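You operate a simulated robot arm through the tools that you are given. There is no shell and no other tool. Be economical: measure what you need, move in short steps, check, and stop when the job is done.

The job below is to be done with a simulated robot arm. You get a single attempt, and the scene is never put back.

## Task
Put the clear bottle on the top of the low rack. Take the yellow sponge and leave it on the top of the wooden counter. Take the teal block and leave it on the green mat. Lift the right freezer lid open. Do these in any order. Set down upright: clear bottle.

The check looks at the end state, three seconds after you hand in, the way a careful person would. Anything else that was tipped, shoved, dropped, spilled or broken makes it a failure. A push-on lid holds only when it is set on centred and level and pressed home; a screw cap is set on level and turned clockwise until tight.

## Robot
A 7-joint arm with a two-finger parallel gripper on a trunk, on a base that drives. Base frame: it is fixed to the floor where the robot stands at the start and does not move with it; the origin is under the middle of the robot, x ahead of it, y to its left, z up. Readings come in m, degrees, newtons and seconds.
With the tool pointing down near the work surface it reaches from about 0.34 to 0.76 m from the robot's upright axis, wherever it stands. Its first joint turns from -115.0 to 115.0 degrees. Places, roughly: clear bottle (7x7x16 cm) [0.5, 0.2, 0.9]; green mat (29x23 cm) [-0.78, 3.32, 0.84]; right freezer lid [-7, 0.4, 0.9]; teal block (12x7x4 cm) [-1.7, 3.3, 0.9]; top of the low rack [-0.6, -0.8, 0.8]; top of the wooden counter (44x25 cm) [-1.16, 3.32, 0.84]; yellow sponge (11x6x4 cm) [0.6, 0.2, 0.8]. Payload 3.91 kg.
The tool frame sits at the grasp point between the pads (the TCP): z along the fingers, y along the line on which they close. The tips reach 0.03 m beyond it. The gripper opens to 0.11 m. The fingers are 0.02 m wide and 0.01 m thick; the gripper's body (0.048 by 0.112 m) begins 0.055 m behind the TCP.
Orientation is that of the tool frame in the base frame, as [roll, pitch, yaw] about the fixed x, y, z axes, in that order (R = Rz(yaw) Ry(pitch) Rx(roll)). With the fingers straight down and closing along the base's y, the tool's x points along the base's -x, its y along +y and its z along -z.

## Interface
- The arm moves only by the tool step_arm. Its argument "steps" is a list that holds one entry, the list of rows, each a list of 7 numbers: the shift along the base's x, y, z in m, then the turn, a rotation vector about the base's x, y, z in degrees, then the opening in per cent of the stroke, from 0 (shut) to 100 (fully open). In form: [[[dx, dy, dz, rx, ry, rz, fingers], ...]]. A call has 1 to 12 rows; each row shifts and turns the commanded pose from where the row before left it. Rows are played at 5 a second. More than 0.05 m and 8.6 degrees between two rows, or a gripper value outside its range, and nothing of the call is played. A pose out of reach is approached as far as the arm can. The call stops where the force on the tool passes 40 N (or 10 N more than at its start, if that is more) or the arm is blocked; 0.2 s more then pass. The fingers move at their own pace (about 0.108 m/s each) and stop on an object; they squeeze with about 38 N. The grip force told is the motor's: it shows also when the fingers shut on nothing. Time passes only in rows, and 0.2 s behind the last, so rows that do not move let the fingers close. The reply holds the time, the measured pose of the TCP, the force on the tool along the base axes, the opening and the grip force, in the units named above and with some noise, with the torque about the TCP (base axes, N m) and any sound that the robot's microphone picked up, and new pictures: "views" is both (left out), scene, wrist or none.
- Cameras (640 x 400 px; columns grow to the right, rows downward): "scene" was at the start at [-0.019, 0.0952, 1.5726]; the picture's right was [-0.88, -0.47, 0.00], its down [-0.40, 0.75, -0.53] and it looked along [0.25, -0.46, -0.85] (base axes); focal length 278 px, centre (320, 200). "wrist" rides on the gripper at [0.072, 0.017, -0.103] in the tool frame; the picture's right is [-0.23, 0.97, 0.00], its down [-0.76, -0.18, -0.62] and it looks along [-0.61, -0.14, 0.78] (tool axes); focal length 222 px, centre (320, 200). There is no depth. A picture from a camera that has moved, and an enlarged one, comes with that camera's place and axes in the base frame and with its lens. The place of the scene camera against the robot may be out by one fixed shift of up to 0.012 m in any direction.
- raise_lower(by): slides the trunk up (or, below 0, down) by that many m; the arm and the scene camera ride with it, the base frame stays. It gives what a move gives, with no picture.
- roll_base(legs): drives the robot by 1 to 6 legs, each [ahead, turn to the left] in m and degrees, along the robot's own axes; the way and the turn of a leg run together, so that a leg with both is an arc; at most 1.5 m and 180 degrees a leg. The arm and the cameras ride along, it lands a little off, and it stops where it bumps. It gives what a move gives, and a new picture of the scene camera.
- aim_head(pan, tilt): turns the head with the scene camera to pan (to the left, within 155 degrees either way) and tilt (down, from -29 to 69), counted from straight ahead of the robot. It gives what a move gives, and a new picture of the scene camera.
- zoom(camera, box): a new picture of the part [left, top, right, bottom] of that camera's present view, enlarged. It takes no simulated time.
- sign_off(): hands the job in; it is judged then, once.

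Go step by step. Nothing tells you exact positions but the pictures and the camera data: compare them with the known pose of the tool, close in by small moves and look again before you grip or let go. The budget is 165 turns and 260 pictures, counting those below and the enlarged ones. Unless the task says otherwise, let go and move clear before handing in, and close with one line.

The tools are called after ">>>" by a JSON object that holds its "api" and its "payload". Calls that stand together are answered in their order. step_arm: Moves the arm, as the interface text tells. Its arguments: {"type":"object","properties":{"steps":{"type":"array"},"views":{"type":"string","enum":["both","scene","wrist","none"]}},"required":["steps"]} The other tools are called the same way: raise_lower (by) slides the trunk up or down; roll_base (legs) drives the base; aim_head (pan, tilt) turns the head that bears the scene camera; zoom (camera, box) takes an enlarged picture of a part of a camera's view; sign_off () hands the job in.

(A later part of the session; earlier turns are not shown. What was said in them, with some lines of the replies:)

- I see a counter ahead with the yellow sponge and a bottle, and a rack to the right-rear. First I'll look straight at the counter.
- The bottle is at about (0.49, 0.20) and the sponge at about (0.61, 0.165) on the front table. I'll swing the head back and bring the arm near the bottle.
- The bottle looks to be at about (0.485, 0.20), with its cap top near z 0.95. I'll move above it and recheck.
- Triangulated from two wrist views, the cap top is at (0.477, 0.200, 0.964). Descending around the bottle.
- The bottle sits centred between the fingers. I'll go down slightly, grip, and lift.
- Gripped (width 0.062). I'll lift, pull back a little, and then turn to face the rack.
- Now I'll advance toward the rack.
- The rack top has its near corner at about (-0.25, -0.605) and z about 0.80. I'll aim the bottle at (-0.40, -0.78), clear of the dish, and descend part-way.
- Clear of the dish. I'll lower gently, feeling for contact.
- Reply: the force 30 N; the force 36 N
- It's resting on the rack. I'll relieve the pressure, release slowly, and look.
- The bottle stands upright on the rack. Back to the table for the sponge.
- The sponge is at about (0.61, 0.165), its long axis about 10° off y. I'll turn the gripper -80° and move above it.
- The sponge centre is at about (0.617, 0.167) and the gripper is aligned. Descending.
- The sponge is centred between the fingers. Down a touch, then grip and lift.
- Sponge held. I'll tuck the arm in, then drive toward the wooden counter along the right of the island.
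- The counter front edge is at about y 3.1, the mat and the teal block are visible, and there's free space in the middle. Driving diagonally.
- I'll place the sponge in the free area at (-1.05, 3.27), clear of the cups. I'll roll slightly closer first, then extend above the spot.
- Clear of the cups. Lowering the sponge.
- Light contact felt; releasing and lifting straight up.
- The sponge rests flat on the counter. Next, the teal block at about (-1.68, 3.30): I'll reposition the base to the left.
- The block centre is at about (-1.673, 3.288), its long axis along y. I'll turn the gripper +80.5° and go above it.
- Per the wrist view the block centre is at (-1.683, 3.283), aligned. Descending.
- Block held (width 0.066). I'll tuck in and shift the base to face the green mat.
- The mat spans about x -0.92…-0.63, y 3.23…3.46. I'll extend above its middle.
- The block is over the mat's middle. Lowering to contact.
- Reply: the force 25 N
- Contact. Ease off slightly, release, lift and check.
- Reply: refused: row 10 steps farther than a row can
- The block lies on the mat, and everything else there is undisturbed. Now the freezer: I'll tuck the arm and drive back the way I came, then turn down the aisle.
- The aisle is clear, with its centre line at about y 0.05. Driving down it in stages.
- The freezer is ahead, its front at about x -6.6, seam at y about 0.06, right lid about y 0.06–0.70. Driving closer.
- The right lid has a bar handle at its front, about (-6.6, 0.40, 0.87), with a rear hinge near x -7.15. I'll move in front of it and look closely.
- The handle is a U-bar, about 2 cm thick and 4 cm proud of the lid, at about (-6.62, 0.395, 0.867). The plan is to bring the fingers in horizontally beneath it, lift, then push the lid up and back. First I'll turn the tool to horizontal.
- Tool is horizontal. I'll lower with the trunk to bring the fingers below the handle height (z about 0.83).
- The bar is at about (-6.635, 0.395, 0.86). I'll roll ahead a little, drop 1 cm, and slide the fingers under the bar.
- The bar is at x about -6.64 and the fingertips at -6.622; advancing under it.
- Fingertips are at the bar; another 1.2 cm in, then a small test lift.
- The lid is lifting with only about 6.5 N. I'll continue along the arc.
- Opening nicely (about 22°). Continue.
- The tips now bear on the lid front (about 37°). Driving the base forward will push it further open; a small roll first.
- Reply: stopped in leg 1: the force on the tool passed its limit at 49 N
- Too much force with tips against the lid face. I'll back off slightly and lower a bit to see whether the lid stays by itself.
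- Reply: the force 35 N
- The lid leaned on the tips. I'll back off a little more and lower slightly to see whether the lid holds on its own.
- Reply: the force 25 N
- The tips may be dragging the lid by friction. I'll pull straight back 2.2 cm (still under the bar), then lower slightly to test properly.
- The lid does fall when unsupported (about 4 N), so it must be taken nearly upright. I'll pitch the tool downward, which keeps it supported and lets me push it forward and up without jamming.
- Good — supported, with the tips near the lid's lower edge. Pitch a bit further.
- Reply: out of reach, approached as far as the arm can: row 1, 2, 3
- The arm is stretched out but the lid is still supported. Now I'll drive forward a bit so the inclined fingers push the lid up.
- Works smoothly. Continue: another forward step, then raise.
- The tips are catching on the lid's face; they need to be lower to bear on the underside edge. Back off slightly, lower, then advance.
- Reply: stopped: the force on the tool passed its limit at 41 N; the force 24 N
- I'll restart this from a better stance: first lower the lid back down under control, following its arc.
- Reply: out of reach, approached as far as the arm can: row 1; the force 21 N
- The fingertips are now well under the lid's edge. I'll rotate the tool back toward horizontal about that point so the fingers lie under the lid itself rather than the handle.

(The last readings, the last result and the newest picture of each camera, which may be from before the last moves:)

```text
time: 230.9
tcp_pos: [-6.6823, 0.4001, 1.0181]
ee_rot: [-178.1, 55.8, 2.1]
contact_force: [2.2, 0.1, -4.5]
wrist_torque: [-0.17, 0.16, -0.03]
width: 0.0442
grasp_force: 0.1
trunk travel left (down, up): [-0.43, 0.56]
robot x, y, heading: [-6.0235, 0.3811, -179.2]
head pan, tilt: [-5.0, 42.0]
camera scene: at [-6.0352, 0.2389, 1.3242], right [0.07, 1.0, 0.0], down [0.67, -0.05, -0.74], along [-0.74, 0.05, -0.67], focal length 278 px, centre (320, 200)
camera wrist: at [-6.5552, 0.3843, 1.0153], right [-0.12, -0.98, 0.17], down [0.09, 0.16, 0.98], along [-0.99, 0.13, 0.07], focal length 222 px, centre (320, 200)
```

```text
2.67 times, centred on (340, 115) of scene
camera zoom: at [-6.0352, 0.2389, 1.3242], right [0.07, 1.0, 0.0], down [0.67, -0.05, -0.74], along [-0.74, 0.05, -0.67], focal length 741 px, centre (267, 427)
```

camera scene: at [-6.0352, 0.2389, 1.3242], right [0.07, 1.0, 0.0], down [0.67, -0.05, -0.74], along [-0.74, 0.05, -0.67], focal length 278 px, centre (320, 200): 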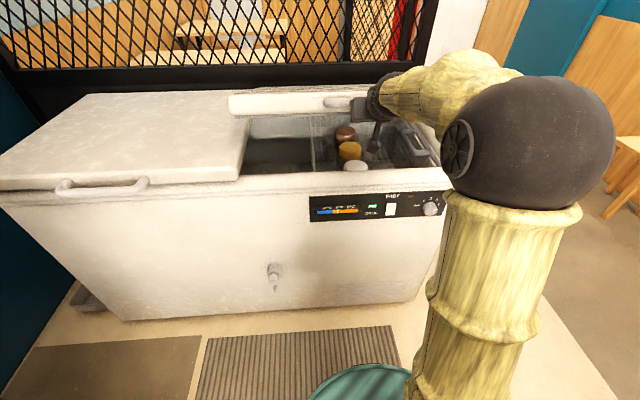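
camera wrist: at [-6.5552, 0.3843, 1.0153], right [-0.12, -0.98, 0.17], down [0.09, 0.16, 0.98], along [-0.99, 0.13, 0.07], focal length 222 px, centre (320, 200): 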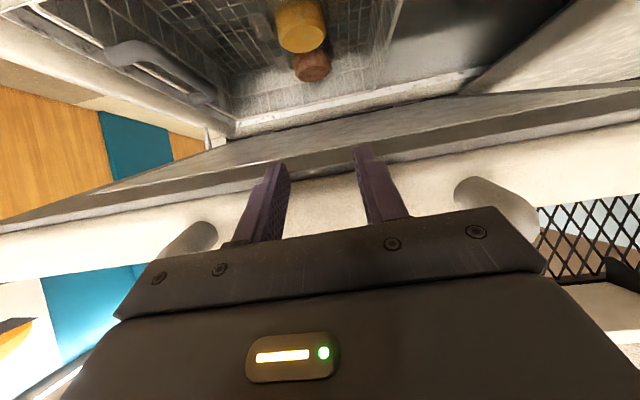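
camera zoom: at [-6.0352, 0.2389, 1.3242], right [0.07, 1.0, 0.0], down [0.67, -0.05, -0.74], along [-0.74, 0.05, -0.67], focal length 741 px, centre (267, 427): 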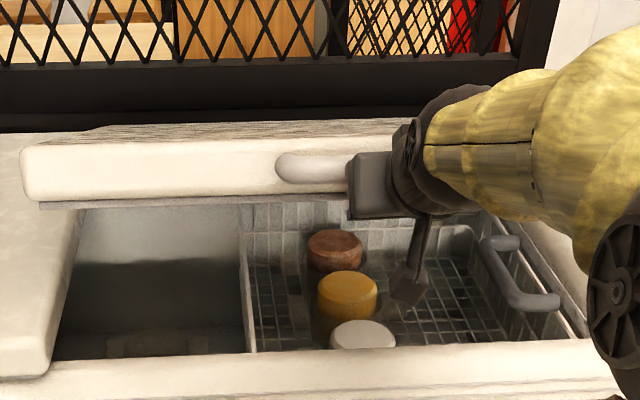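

Excellent: light contact and the fingers are reaching beneath the lid. Continue rotating and slide further under.

>>> {"api": "step_arm", "payload": {"steps": [[[0, 0, -0.006, 0, 8, 0, 40], [-0.005, 0, -0.006, 0, 8, 0, 40], [-0.012, 0, -0.003, 0, 0, 0, 40], [-0.012, 0, -0.002, 0, 0, 0, 40], [0, 0, 0, 0, 0, 0, 40]]]}}

>>> {"api": "zoom", "payload": {"camera": "scene", "box": [220, 40, 460, 190]}}

```text
time: 231.8
tcp_pos: [-6.6903, 0.4006, 1.011]
ee_rot: [-175.9, 72.4, 4.1]
contact_force: [36.1, 2.4, 7.6]
wrist_torque: [-0.39, -0.01, 0.95]
width: 0.0431
grasp_force: 0.0
trunk travel left (down, up): [-0.43, 0.56]
robot x, y, heading: [-6.02, 0.3818, -178.8]
head pan, tilt: [-5.0, 42.0]
stopped in row 4: the force on the tool passed its limit at 52 N (the readings are from after the stop); the commanded pose is now the measured one
camera scene: at [-6.0277, 0.239, 1.3246], right [0.07, 1.0, 0.0], down [0.66, -0.05, -0.75], along [-0.74, 0.05, -0.67], focal length 278 px, centre (320, 200)
camera wrist: at [-6.5691, 0.3839, 0.9722], right [-0.07, -0.98, 0.2], down [0.36, 0.16, 0.92], along [-0.93, 0.13, 0.34], focal length 222 px, centre (320, 200)
```

scene: 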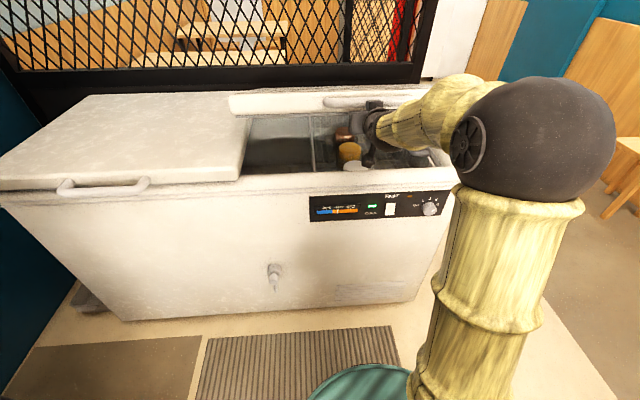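
wrist: 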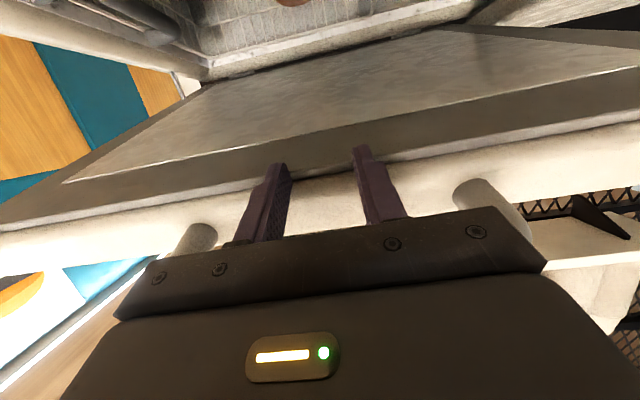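

```text
2.67 times, centred on (340, 115) of scene
camera zoom: at [-6.0277, 0.239, 1.3246], right [0.07, 1.0, 0.0], down [0.66, -0.05, -0.75], along [-0.74, 0.05, -0.67], focal length 741 px, centre (267, 427)
```

zoom: 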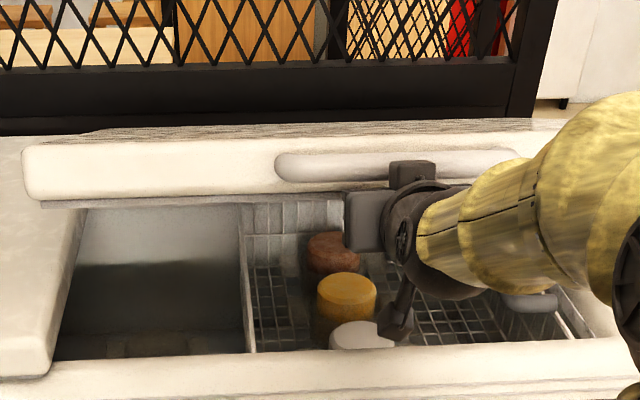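

The fingertips are now in the corner beneath the lid's lip — a good hold. I'll ease off, then lift along the arc using trunk raises and small forward motions.

>>> {"api": "step_arm", "payload": {"steps": [[[0.006, 0, 0.004, 0, 4, 0, 40], [0, 0, 0.004, 0, 4, 0, 40], [-0.003, 0, 0.02, 0, 0, 0, 40], [-0.006, 0, 0.025, 0, 0, 0, 40], [-0.009, 0, 0.025, 0, 0, 0, 40], [0, 0, 0, 0, 0, 0, 40]]]}}

>>> {"api": "zoom", "payload": {"camera": "scene", "box": [220, 40, 460, 190]}}

```text
time: 233.2
tcp_pos: [-6.7067, 0.398, 1.0859]
ee_rot: [-172.4, 80.2, 7.4]
contact_force: [4.3, 0.1, -0.3]
wrist_torque: [0.03, -0.01, 0.16]
width: 0.0439
grasp_force: 0.1
trunk travel left (down, up): [-0.43, 0.56]
robot x, y, heading: [-6.0202, 0.3823, -179.1]
head pan, tilt: [-5.0, 42.0]
camera scene: at [-6.0333, 0.2387, 1.3243], right [0.07, 1.0, 0.0], down [0.67, -0.05, -0.74], along [-0.74, 0.05, -0.67], focal length 278 px, centre (320, 200)
camera wrist: at [-6.5929, 0.3823, 1.0312], right [-0.04, -0.98, 0.2], down [0.49, 0.16, 0.86], along [-0.87, 0.13, 0.47], focal length 222 px, centre (320, 200)
```

scene: 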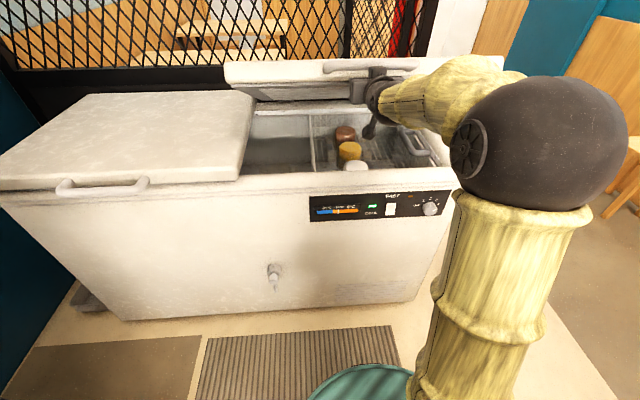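
wrist: 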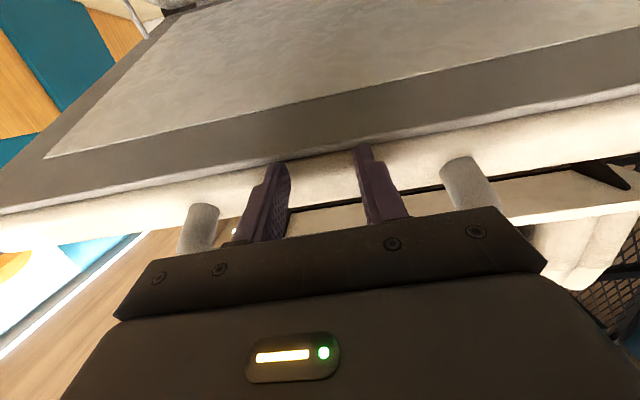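

```text
2.67 times, centred on (340, 115) of scene
camera zoom: at [-6.0333, 0.2387, 1.3243], right [0.07, 1.0, 0.0], down [0.67, -0.05, -0.74], along [-0.74, 0.05, -0.67], focal length 741 px, centre (267, 427)
```

zoom: 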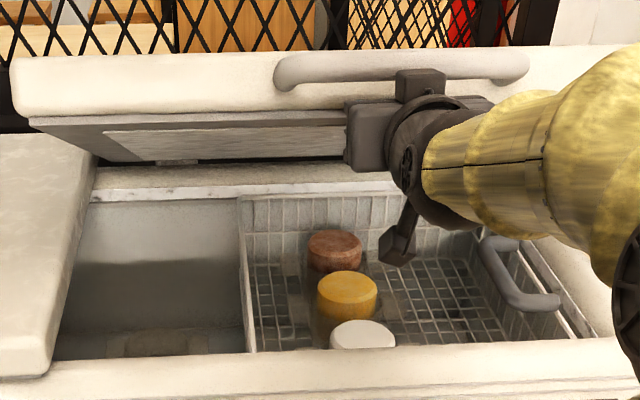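

The tips slipped back onto the lid's front face. I'll pitch down again, drop slightly and slide deeper under the lid along the finger axis.

>>> {"api": "step_arm", "payload": {"steps": [[[0.006, 0, -0.004, 0, -8, 0, 40], [0.004, 0, -0.006, 0, -8, 0, 40], [0, 0, -0.01, 0, -8, 0, 40], [-0.002, 0, -0.012, 0, -8, 0, 40], [0, 0, 0, 0, 0, 0, 40]]]}}

```text
time: 234.4
tcp_pos: [-6.6994, 0.3985, 1.0532]
ee_rot: [-178.5, 47.9, 1.8]
contact_force: [4.3, 0.2, -2.4]
wrist_torque: [-0.09, 0.16, -0.12]
width: 0.0438
grasp_force: 0.1
trunk travel left (down, up): [-0.43, 0.56]
robot x, y, heading: [-6.0184, 0.3789, -179.1]
head pan, tilt: [-5.0, 42.0]
camera scene: at [-6.0342, 0.2388, 1.3241], right [0.07, 1.0, 0.0], down [0.67, -0.05, -0.74], along [-0.74, 0.05, -0.67], focal length 278 px, centre (320, 200)
camera wrist: at [-6.5743, 0.383, 1.067], right [-0.14, -0.98, 0.15], down [-0.05, 0.16, 0.99], along [-0.99, 0.13, -0.07], focal length 222 px, centre (320, 200)
```

scene: 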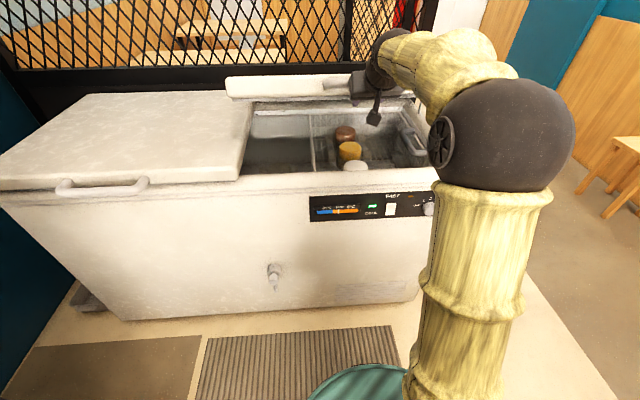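
wrist: 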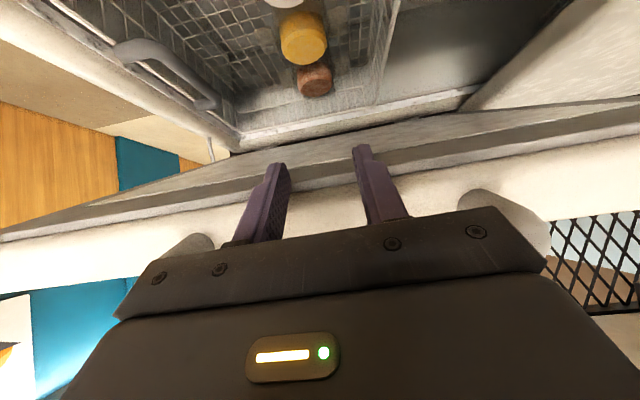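

The tips are well under the rim now. Slide a bit deeper, then alternate trunk raises with forward arm moves along the arc.

>>> {"api": "step_arm", "payload": {"steps": [[[-0.006, 0, -0.005, 0, 0, 0, 40], [-0.006, 0, -0.005, 0, 0, 0, 40], [0, 0, 0, 0, 0, 0, 40]]], "views": "none"}}

>>> {"api": "raise_lower", "payload": {"by": 0.03}}

>>> {"api": "step_arm", "payload": {"steps": [[[-0.015, 0, 0, 0, 0, 0, 40], [0, 0, 0, 0, 0, 0, 40]]]}}

```text
time: 235.2
tcp_pos: [-6.7054, 0.3992, 1.0528]
ee_rot: [-178.6, 48.7, 1.8]
contact_force: [27.2, 3.2, 10.4]
wrist_torque: [-1.13, 1.09, 1.1]
width: 0.044
grasp_force: 0.1
trunk travel left (down, up): [-0.43, 0.56]
robot x, y, heading: [-6.021, 0.3774, -179.0]
head pan, tilt: [-5.0, 42.0]
stopped in row 3: the force on the tool passed its limit at 41 N (the readings are from after the stop); the commanded pose is now the measured one
```

```text
time: 236.0
tcp_pos: [-6.7109, 0.3985, 1.0757]
ee_rot: [-178.5, 48.2, 1.9]
contact_force: [2.5, 0.5, -1.1]
wrist_torque: [-0.03, 0.09, -0.13]
width: 0.044
grasp_force: 0.0
trunk travel left (down, up): [-0.46, 0.53]
robot x, y, heading: [-6.0224, 0.3811, -179.1]
head pan, tilt: [-5.0, 42.0]
```

```text
time: 236.4
tcp_pos: [-6.7156, 0.3994, 1.0855]
ee_rot: [-178.4, 48.9, 1.7]
contact_force: [28.3, -2.0, 10.2]
wrist_torque: [0.24, -0.02, -0.5]
width: 0.0433
grasp_force: 0.0
trunk travel left (down, up): [-0.46, 0.53]
robot x, y, heading: [-6.017, 0.3799, -178.9]
head pan, tilt: [-5.0, 42.0]
stopped in row 2: the force on the tool passed its limit at 43 N (the readings are from after the stop); the commanded pose is now the measured one
camera scene: at [-6.0273, 0.2385, 1.3545], right [0.07, 1.0, 0.0], down [0.66, -0.05, -0.75], along [-0.74, 0.05, -0.67], focal length 278 px, centre (320, 200)
camera wrist: at [-6.59, 0.3826, 1.0969], right [-0.14, -0.98, 0.15], down [-0.03, 0.16, 0.99], along [-0.99, 0.13, -0.05], focal length 222 px, centre (320, 200)
```

scene: 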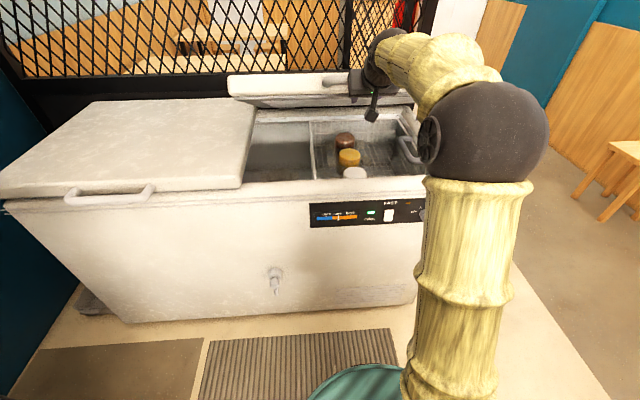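
wrist: 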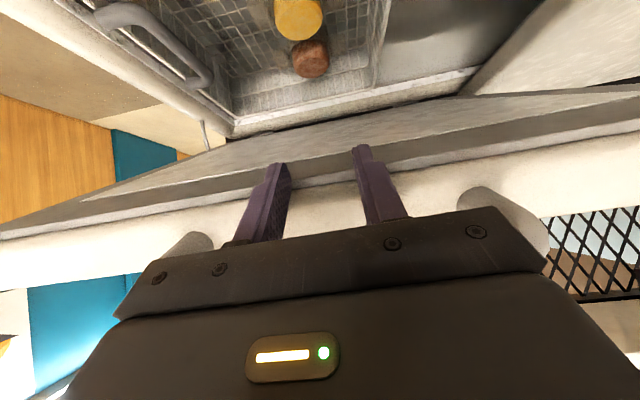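

The tips sit in the inner corner under the lip (a good pocket); I just need to follow the arc exactly. I'll ease back, then alternate small raises and forward rolls.

>>> {"api": "step_arm", "payload": {"steps": [[[0.008, 0, 0.002, 0, 0, 0, 40], [0, 0, 0, 0, 0, 0, 40]]], "views": "none"}}

>>> {"api": "raise_lower", "payload": {"by": 0.03}}

>>> {"api": "roll_base", "payload": {"legs": [[0.012, 0]]}}

```text
time: 237.0
tcp_pos: [-6.7142, 0.3989, 1.0798]
ee_rot: [-178.5, 48.5, 1.7]
contact_force: [1.7, -0.3, -2.5]
wrist_torque: [-0.1, 0.11, -0.06]
width: 0.0438
grasp_force: 0.0
trunk travel left (down, up): [-0.46, 0.53]
robot x, y, heading: [-6.0222, 0.3815, -179.1]
head pan, tilt: [-5.0, 42.0]
```

```text
time: 237.8
tcp_pos: [-6.7132, 0.3986, 1.1127]
ee_rot: [-178.5, 48.7, 1.9]
contact_force: [1.6, 0.4, -0.5]
wrist_torque: [-0.06, 0.06, -0.04]
width: 0.0441
grasp_force: 0.1
trunk travel left (down, up): [-0.49, 0.5]
robot x, y, heading: [-6.0206, 0.3802, -179.1]
head pan, tilt: [-5.0, 42.0]
```

```text
time: 238.5
tcp_pos: [-6.7252, 0.4, 1.1111]
ee_rot: [-178.4, 48.5, 1.8]
contact_force: [3.5, -1.3, -1.4]
wrist_torque: [-0.07, -0.06, -0.14]
width: 0.0438
grasp_force: 0.1
trunk travel left (down, up): [-0.49, 0.5]
robot x, y, heading: [-6.032, 0.3821, -179.1]
head pan, tilt: [-5.0, 42.0]
camera scene: at [-6.0449, 0.2386, 1.3842], right [0.07, 1.0, 0.0], down [0.67, -0.05, -0.74], along [-0.74, 0.05, -0.67], focal length 278 px, centre (320, 200)
```

scene: 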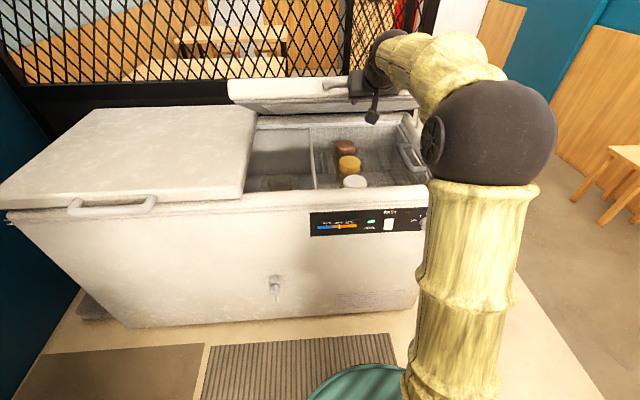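

>>> {"api": "raise_lower", "payload": {"by": 0.025}}

>>> {"api": "roll_base", "payload": {"legs": [[0.015, 0]]}}

>>> {"api": "raise_lower", "payload": {"by": 0.025}}

>>> {"api": "roll_base", "payload": {"legs": [[0.016, 0]]}}

>>> {"api": "zoom", "payload": {"camera": "wrist", "box": [0, 0, 640, 400]}}

```text
time: 239.2
tcp_pos: [-6.7238, 0.3992, 1.1368]
ee_rot: [-178.6, 48.5, 1.8]
contact_force: [0.6, -0.4, -0.2]
wrist_torque: [0.0, 0.0, -0.04]
width: 0.0439
grasp_force: 0.1
trunk travel left (down, up): [-0.515, 0.475]
robot x, y, heading: [-6.0298, 0.3808, -179.2]
head pan, tilt: [-5.0, 42.0]
```

```text
time: 240.5
tcp_pos: [-6.7337, 0.3983, 1.1441]
ee_rot: [-178.4, 49.2, 1.8]
contact_force: [18.7, 0.3, 9.4]
wrist_torque: [-0.19, 0.05, 0.1]
width: 0.0441
grasp_force: 0.1
trunk travel left (down, up): [-0.515, 0.475]
robot x, y, heading: [-6.044, 0.3815, -179.1]
head pan, tilt: [-5.0, 42.0]
stopped in leg 1: the force on the tool passed its limit at 40 N (the readings are from after the stop); the commanded pose is now the measured one
camera scene: at [-6.0549, 0.2384, 1.4092], right [0.07, 1.0, 0.0], down [0.67, -0.05, -0.75], along [-0.74, 0.05, -0.67], focal length 278 px, centre (320, 200)
```

scene: 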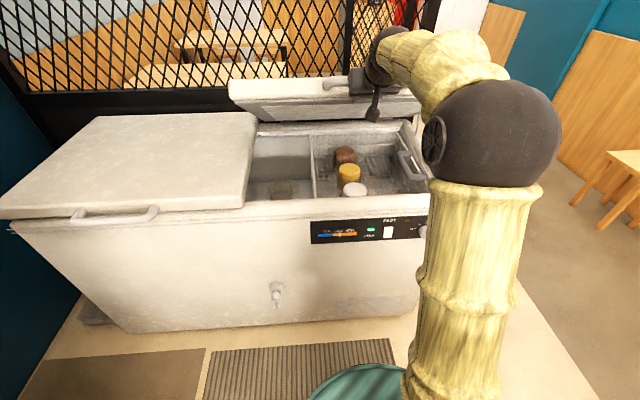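

```text
time: 241.2
tcp_pos: [-6.738, 0.3993, 1.1647]
ee_rot: [-178.5, 48.9, 1.7]
contact_force: [0.0, -0.4, 0.6]
wrist_torque: [-0.02, 0.01, 0.02]
width: 0.0441
grasp_force: 0.2
trunk travel left (down, up): [-0.54, 0.45]
robot x, y, heading: [-6.0426, 0.3822, -179.0]
head pan, tilt: [-5.0, 42.0]
```

```text
time: 242.0
tcp_pos: [-6.7481, 0.3986, 1.1699]
ee_rot: [-178.5, 49.2, 1.8]
contact_force: [22.8, 0.5, 14.4]
wrist_torque: [-0.37, 0.08, 0.33]
width: 0.0438
grasp_force: 0.0
trunk travel left (down, up): [-0.54, 0.45]
robot x, y, heading: [-6.0646, 0.382, -179.1]
head pan, tilt: [-5.0, 42.0]
camera scene: at [-6.0698, 0.2382, 1.4344], right [0.07, 1.0, 0.0], down [0.66, -0.05, -0.75], along [-0.74, 0.05, -0.67], focal length 278 px, centre (320, 200)
```

scene: 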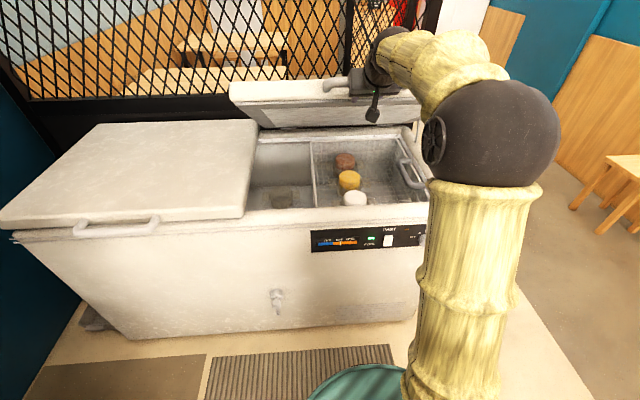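

```text
1.00 times, centred on (320, 200) of wrist (not enlarged: the box is as wide or as high as the picture)
camera zoom: at [-6.6232, 0.3823, 1.1809], right [-0.14, -0.98, 0.15], down [-0.03, 0.16, 0.99], along [-0.99, 0.13, -0.05], focal length 222 px, centre (320, 200)
```

zoom: 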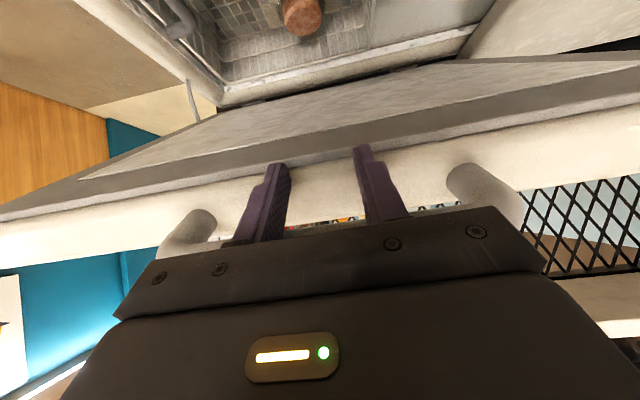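

After each raise the load on the tool vanishes, which suggests the lid may hold itself here. I'll raise 2 cm, wait and compare pictures.

>>> {"api": "raise_lower", "payload": {"by": 0.02}}

>>> {"api": "zoom", "payload": {"camera": "wrist", "box": [0, 0, 640, 400]}}

>>> {"api": "step_arm", "payload": {"steps": [[[0.005, 0, 0, 0, 0, 0, 40], [0, 0, 0, 0, 0, 0, 40], [0, 0, 0, 0, 0, 0, 40], [0, 0, 0, 0, 0, 0, 40], [0, 0, 0, 0, 0, 0, 40]]], "views": "wrist"}}

```text
time: 242.7
tcp_pos: [-6.7535, 0.3982, 1.1864]
ee_rot: [-178.4, 48.8, 1.7]
contact_force: [-0.8, -0.4, -1.1]
wrist_torque: [0.02, 0.01, -0.01]
width: 0.0441
grasp_force: 0.1
trunk travel left (down, up): [-0.56, 0.43]
robot x, y, heading: [-6.0591, 0.3757, -179.1]
head pan, tilt: [-5.0, 42.0]
```

```text
1.00 times, centred on (320, 200) of wrist (not enlarged: the box is as wide or as high as the picture)
camera zoom: at [-6.6281, 0.3821, 1.1982], right [-0.14, -0.98, 0.15], down [-0.03, 0.16, 0.99], along [-0.99, 0.13, -0.05], focal length 222 px, centre (320, 200)
```

zoom: 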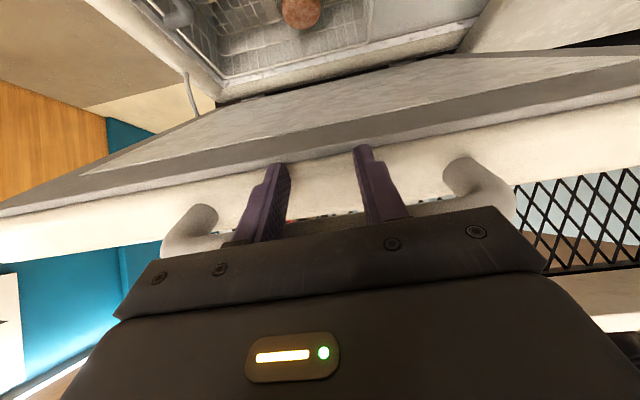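

```text
time: 243.9
tcp_pos: [-6.7492, 0.3986, 1.1858]
ee_rot: [-178.5, 48.9, 1.8]
contact_force: [-1.1, -0.9, 0.0]
wrist_torque: [0.04, 0.03, 0.02]
width: 0.0441
grasp_force: 0.1
trunk travel left (down, up): [-0.56, 0.43]
robot x, y, heading: [-6.0602, 0.3802, -179.1]
head pan, tilt: [-5.0, 42.0]
camera wrist: at [-6.6226, 0.3826, 1.1987], right [-0.14, -0.98, 0.15], down [-0.03, 0.16, 0.99], along [-0.99, 0.13, -0.05], focal length 222 px, centre (320, 200)
```

wrist: 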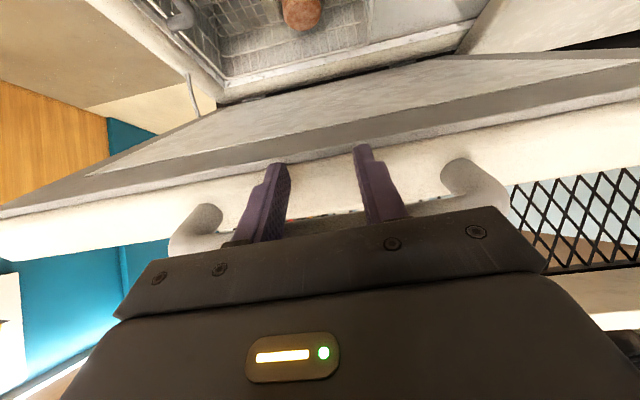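

The lid stays by itself. I'll withdraw fully and confirm, then come in beneath and push from the underside.

>>> {"api": "step_arm", "payload": {"steps": [[[0.02, 0, -0.005, 0, 0, 0, 40], [0.03, 0, -0.01, 0, 0, 0, 40], [0.04, 0, -0.01, 0, 0, 0, 40], [0, 0, 0, 0, 0, 0, 40]]]}}

```text
time: 244.9
tcp_pos: [-6.6564, 0.3993, 1.1631]
ee_rot: [-178.4, 48.9, 1.8]
contact_force: [-0.4, 0.2, 0.5]
wrist_torque: [-0.01, 0.03, 0.0]
width: 0.044
grasp_force: 0.2
trunk travel left (down, up): [-0.56, 0.43]
robot x, y, heading: [-6.065, 0.3802, -179.3]
head pan, tilt: [-5.0, 42.0]
camera scene: at [-6.0754, 0.2381, 1.4542], right [0.07, 1.0, 0.0], down [0.67, -0.05, -0.74], along [-0.74, 0.05, -0.67], focal length 278 px, centre (320, 200)
camera wrist: at [-6.5309, 0.3822, 1.1744], right [-0.14, -0.98, 0.15], down [-0.03, 0.16, 0.99], along [-0.99, 0.13, -0.05], focal length 222 px, centre (320, 200)
```

scene: 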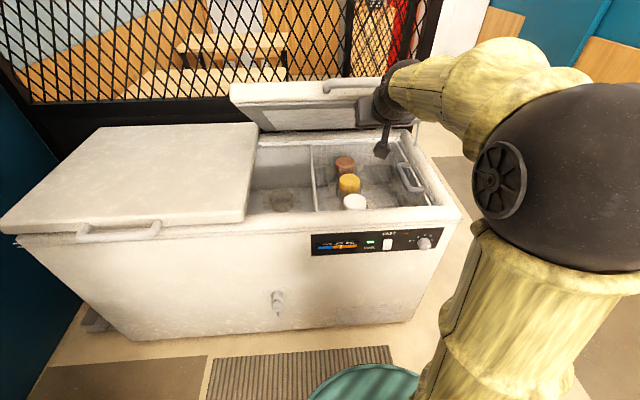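
wrist: 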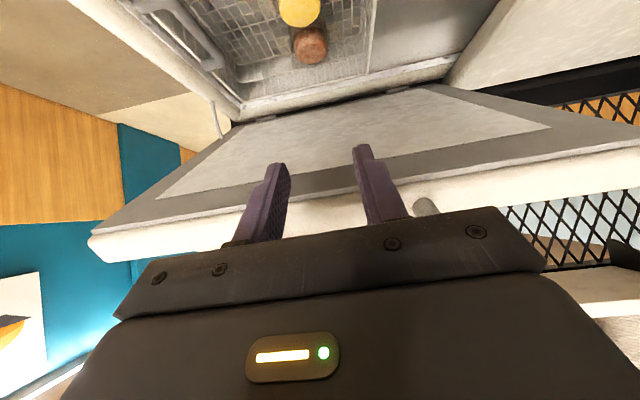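

The lid holds at about 33°. Now I'll drop the arm, level the tool, and enter below the lid.

>>> {"api": "step_arm", "payload": {"steps": [[[0.02, 0, -0.025, 0, 6, 0, 20], [0.01, 0, -0.025, 0, 6, 0, 20], [0, 0, -0.025, 0, 6, 0, 20], [0, 0, -0.025, 0, 6, 0, 20], [0, 0, -0.025, 0, 6, 0, 20], [0, 0, -0.025, 0, 0, 0, 20], [0, 0, 0, 0, 0, 0, 20]]]}}

```text
time: 246.5
tcp_pos: [-6.6328, 0.3967, 1.0148]
ee_rot: [-174.4, 76.0, 5.7]
contact_force: [0.2, 0.5, -0.6]
wrist_torque: [0.0, 0.0, 0.04]
width: 0.0218
grasp_force: 0.0
out of reach, approached as far as the arm can: row 2
trunk travel left (down, up): [-0.56, 0.43]
robot x, y, heading: [-6.0584, 0.3814, -179.2]
head pan, tilt: [-5.0, 42.0]
camera scene: at [-6.0753, 0.2382, 1.4542], right [0.07, 1.0, 0.0], down [0.67, -0.05, -0.74], along [-0.74, 0.05, -0.67], focal length 278 px, centre (320, 200)
camera wrist: at [-6.5157, 0.3813, 0.9671], right [-0.05, -0.98, 0.2], down [0.42, 0.16, 0.89], along [-0.91, 0.13, 0.4], focal length 222 px, centre (320, 200)
```

scene: 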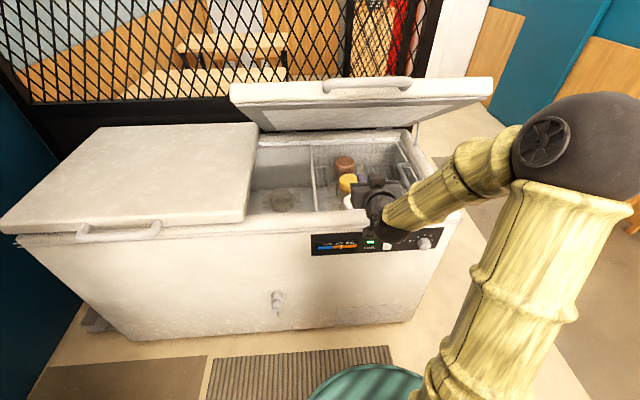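
wrist: 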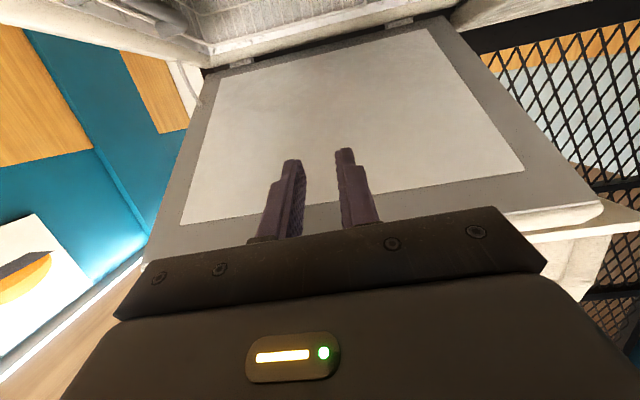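

Now the fingers are cleanly below the lid. Advance underneath, then push up and back.

>>> {"api": "step_arm", "payload": {"steps": [[[-0.04, 0, 0, 0, 0, 0, 20], [-0.04, 0, 0, 0, 0, 0, 20], [-0.04, 0, 0, 0, 0, 0, 20], [-0.03, 0, 0.01, 0, 0, 0, 20], [-0.02, 0, 0.03, 0, 0, 0, 20], [-0.02, 0, 0.03, 0, 0, 0, 20], [-0.02, 0, 0.03, 0, 0, 0, 20], [0, 0, 0, 0, 0, 0, 20]]]}}

```text
time: 248.3
tcp_pos: [-6.8459, 0.395, 1.1143]
ee_rot: [-174.4, 75.8, 5.8]
contact_force: [-0.4, 0.7, -0.3]
wrist_torque: [0.0, -0.02, -0.02]
width: 0.0224
grasp_force: 0.0
trunk travel left (down, up): [-0.56, 0.43]
robot x, y, heading: [-6.0614, 0.3822, -179.0]
head pan, tilt: [-5.0, 42.0]
camera scene: at [-6.0753, 0.2381, 1.4542], right [0.07, 1.0, 0.0], down [0.67, -0.05, -0.74], along [-0.74, 0.05, -0.67], focal length 278 px, centre (320, 200)
camera wrist: at [-6.7277, 0.3792, 1.0676], right [-0.05, -0.98, 0.2], down [0.42, 0.16, 0.89], along [-0.91, 0.13, 0.4], focal length 222 px, centre (320, 200)
```

scene: 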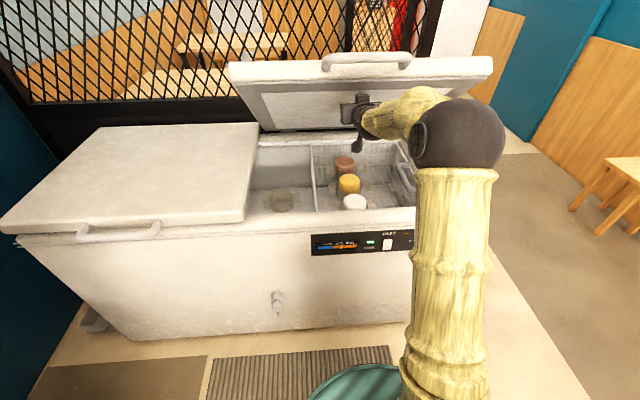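
wrist: 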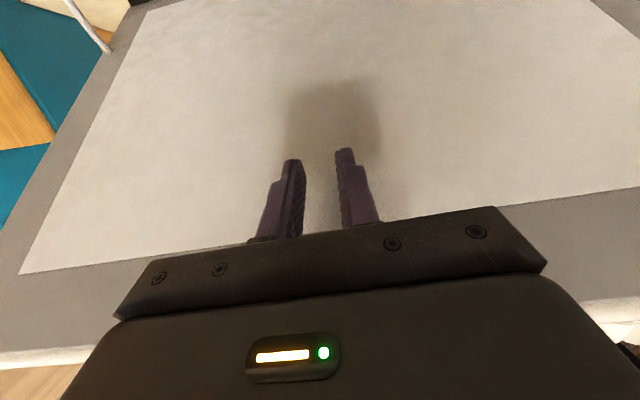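

The lid is opening easily (about 40°). Continue with trunk raise and rolling ahead.

>>> {"api": "raise_lower", "payload": {"by": 0.06}}

>>> {"api": "roll_base", "payload": {"legs": [[0.04, 0]]}}

>>> {"api": "raise_lower", "payload": {"by": 0.05}}

>>> {"api": "roll_base", "payload": {"legs": [[0.04, 0]]}}

>>> {"api": "zoom", "payload": {"camera": "wrist", "box": [0, 0, 640, 400]}}

```text
time: 249.3
tcp_pos: [-6.8461, 0.3942, 1.1738]
ee_rot: [-174.3, 75.7, 5.8]
contact_force: [-0.3, -0.2, 0.0]
wrist_torque: [-0.01, 0.0, -0.01]
width: 0.022
grasp_force: 0.1
trunk travel left (down, up): [-0.62, 0.37]
robot x, y, heading: [-6.0635, 0.3815, -178.8]
head pan, tilt: [-5.0, 42.0]
```

```text
time: 250.2
tcp_pos: [-6.8865, 0.3947, 1.1729]
ee_rot: [-174.3, 75.8, 5.8]
contact_force: [0.1, -1.3, -0.2]
wrist_torque: [-0.02, 0.03, 0.02]
width: 0.0219
grasp_force: 0.2
trunk travel left (down, up): [-0.62, 0.37]
robot x, y, heading: [-6.1037, 0.38, -179.0]
head pan, tilt: [-5.0, 42.0]
camera scene: at [-6.1165, 0.2375, 1.5141], right [0.07, 1.0, 0.0], down [0.67, -0.05, -0.74], along [-0.74, 0.05, -0.67], focal length 278 px, centre (320, 200)
```

scene: 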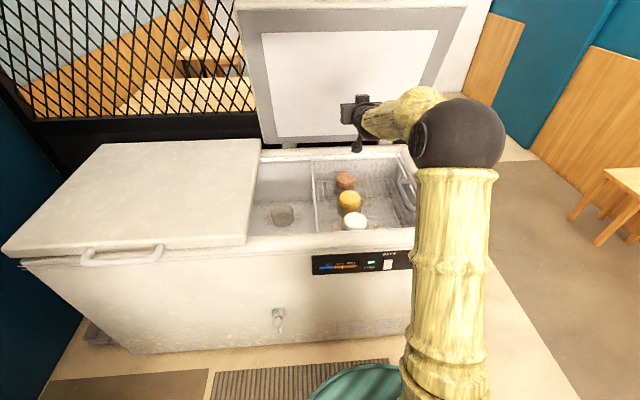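

```text
time: 251.1
tcp_pos: [-6.8858, 0.3946, 1.2228]
ee_rot: [-174.3, 75.9, 5.8]
contact_force: [0.6, -0.2, -0.4]
wrist_torque: [-0.01, -0.01, -0.01]
width: 0.0219
grasp_force: 0.0
trunk travel left (down, up): [-0.67, 0.32]
robot x, y, heading: [-6.1033, 0.3816, -179.0]
head pan, tilt: [-5.0, 42.0]
```

```text
time: 252.0
tcp_pos: [-6.9259, 0.3949, 1.223]
ee_rot: [-174.4, 75.7, 5.6]
contact_force: [-1.0, -0.4, -0.5]
wrist_torque: [-0.02, -0.01, 0.01]
width: 0.0222
grasp_force: 0.1
trunk travel left (down, up): [-0.67, 0.32]
robot x, y, heading: [-6.1421, 0.3823, -179.3]
head pan, tilt: [-5.0, 42.0]
camera scene: at [-6.1564, 0.2369, 1.5641], right [0.07, 1.0, 0.0], down [0.67, -0.05, -0.74], along [-0.74, 0.05, -0.67], focal length 278 px, centre (320, 200)
```

scene: 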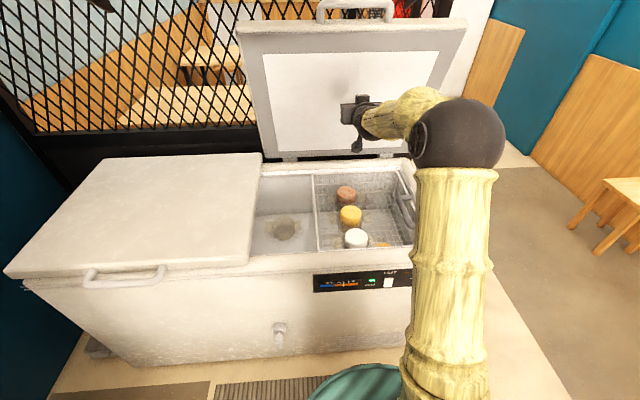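

```text
1.00 times, centred on (320, 200) of wrist (not enlarged: the box is as wide or as high as the picture)
camera zoom: at [-6.8082, 0.3782, 1.1761], right [-0.05, -0.98, 0.2], down [0.42, 0.16, 0.9], along [-0.91, 0.13, 0.4], focal length 222 px, centre (320, 200)
```

zoom: 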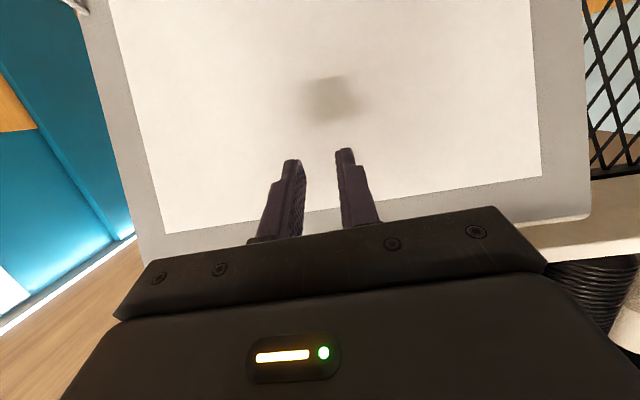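

The lid is now around 75–80° and seems to have run ahead of the fingers. One gentle push to see whether it's at its stop.

>>> {"api": "step_arm", "payload": {"steps": [[[-0.02, 0, 0, 0, 0, 0, 20], [-0.02, 0, 0, 0, 0, 0, 20], [-0.02, 0, 0, 0, 0, 0, 20], [-0.02, 0, 0, 0, 0, 0, 20], [0, 0, 0, 0, 0, 0, 20]]]}}

```text
time: 253.2
tcp_pos: [-7.0037, 0.3959, 1.2242]
ee_rot: [-174.4, 75.7, 5.7]
contact_force: [0.4, -0.3, -0.3]
wrist_torque: [0.01, -0.03, -0.04]
width: 0.0219
grasp_force: 0.1
trunk travel left (down, up): [-0.67, 0.32]
robot x, y, heading: [-6.1415, 0.3813, -179.0]
head pan, tilt: [-5.0, 42.0]
camera scene: at [-6.1548, 0.2369, 1.5642], right [0.07, 1.0, 0.0], down [0.67, -0.05, -0.74], along [-0.74, 0.05, -0.67], focal length 278 px, centre (320, 200)
camera wrist: at [-6.8865, 0.3792, 1.1773], right [-0.05, -0.98, 0.2], down [0.42, 0.16, 0.89], along [-0.91, 0.13, 0.4], focal length 222 px, centre (320, 200)
```

scene: 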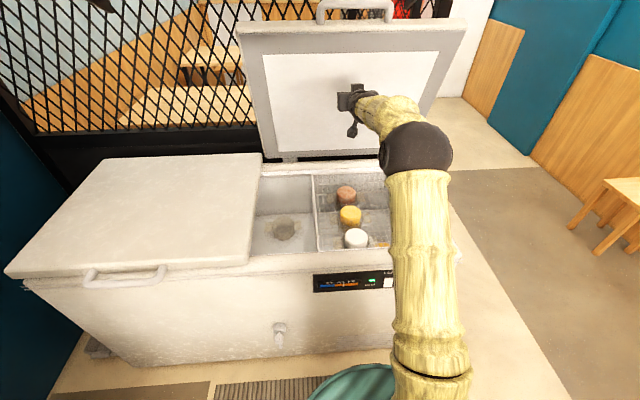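
wrist: 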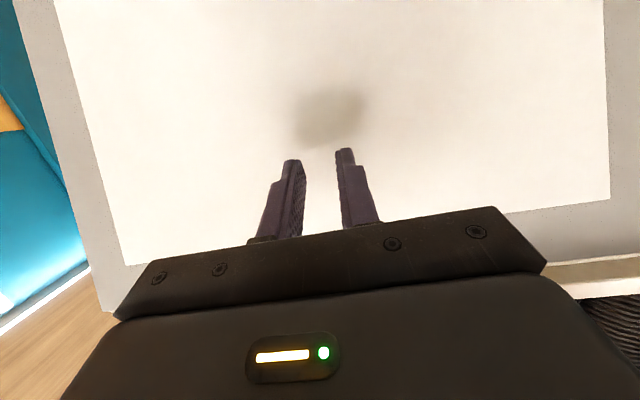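

The lid has sprung to its own stop and stands clear of the fingers. Withdraw and confirm it stays.

>>> {"api": "step_arm", "payload": {"steps": [[[0.04, 0, 0, 0, 0, 0, 20], [0.04, 0, 0, 0, 0, 0, 20], [0.04, 0, 0, 0, 0, 0, 20], [0.04, 0, 0, 0, 0, 0, 20], [0.04, 0, 0, 0, 0, 0, 20]]], "views": "none"}}

>>> {"api": "roll_base", "payload": {"legs": [[-0.45, 0]]}}

>>> {"api": "aim_head", "payload": {"pan": 0, "tilt": 22}}

```text
time: 254.4
tcp_pos: [-6.8018, 0.3956, 1.2241]
ee_rot: [-174.2, 75.8, 5.9]
contact_force: [0.7, -0.1, 0.1]
wrist_torque: [0.03, -0.04, 0.01]
width: 0.0221
grasp_force: 0.1
trunk travel left (down, up): [-0.67, 0.32]
robot x, y, heading: [-6.1422, 0.3805, -179.0]
head pan, tilt: [-5.0, 42.0]
```

```text
time: 257.6
tcp_pos: [-6.3447, 0.4069, 1.2238]
ee_rot: [-174.3, 75.8, 5.1]
contact_force: [-0.3, 0.7, -0.6]
wrist_torque: [-0.02, 0.01, 0.01]
width: 0.022
grasp_force: 0.1
trunk travel left (down, up): [-0.67, 0.32]
robot x, y, heading: [-5.6818, 0.3864, -179.9]
head pan, tilt: [-5.0, 42.0]
camera scene: at [-5.6972, 0.2416, 1.5642], right [0.08, 1.0, 0.0], down [0.67, -0.06, -0.74], along [-0.74, 0.06, -0.67], focal length 278 px, centre (320, 200)
```

scene: 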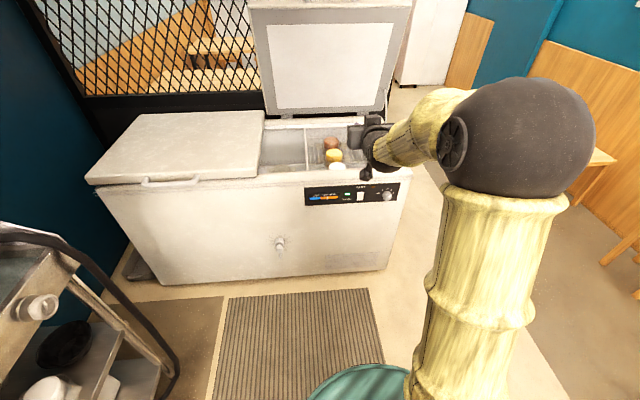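

```text
time: 258.4
tcp_pos: [-6.3452, 0.4077, 1.2233]
ee_rot: [-174.3, 75.8, 5.1]
contact_force: [-0.3, 0.1, 0.4]
wrist_torque: [0.0, -0.01, -0.04]
width: 0.0221
grasp_force: 0.1
trunk travel left (down, up): [-0.67, 0.32]
robot x, y, heading: [-5.681, 0.3837, -179.6]
head pan, tilt: [0.0, 22.0]
camera scene: at [-5.7072, 0.2343, 1.5952], right [0.0, 1.0, 0.0], down [0.38, 0.0, -0.93], along [-0.93, 0.0, -0.38], focal length 278 px, centre (320, 200)
```

scene: 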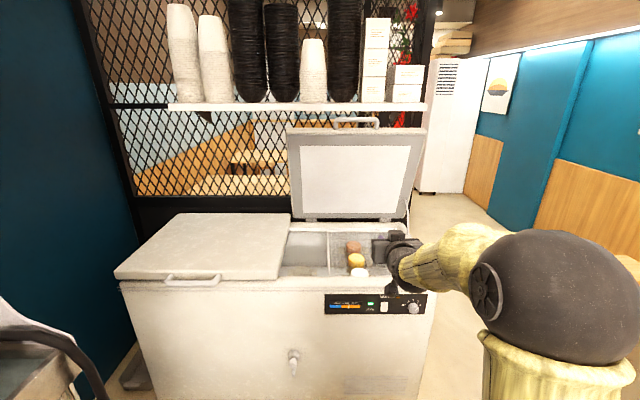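

The right freezer lid stands open by itself and I'm clear of it. The bottle, sponge and block were each checked where I left them, so I'm handing in.

>>> {"api": "sign_off", "payload": {}}

```text
The job is handed in.
```

All four jobs are done and handed in: the clear bottle is upright on the low rack, the yellow sponge is on the wooden counter, the teal block is on the green mat, and the right freezer lid is open and holding by itself.
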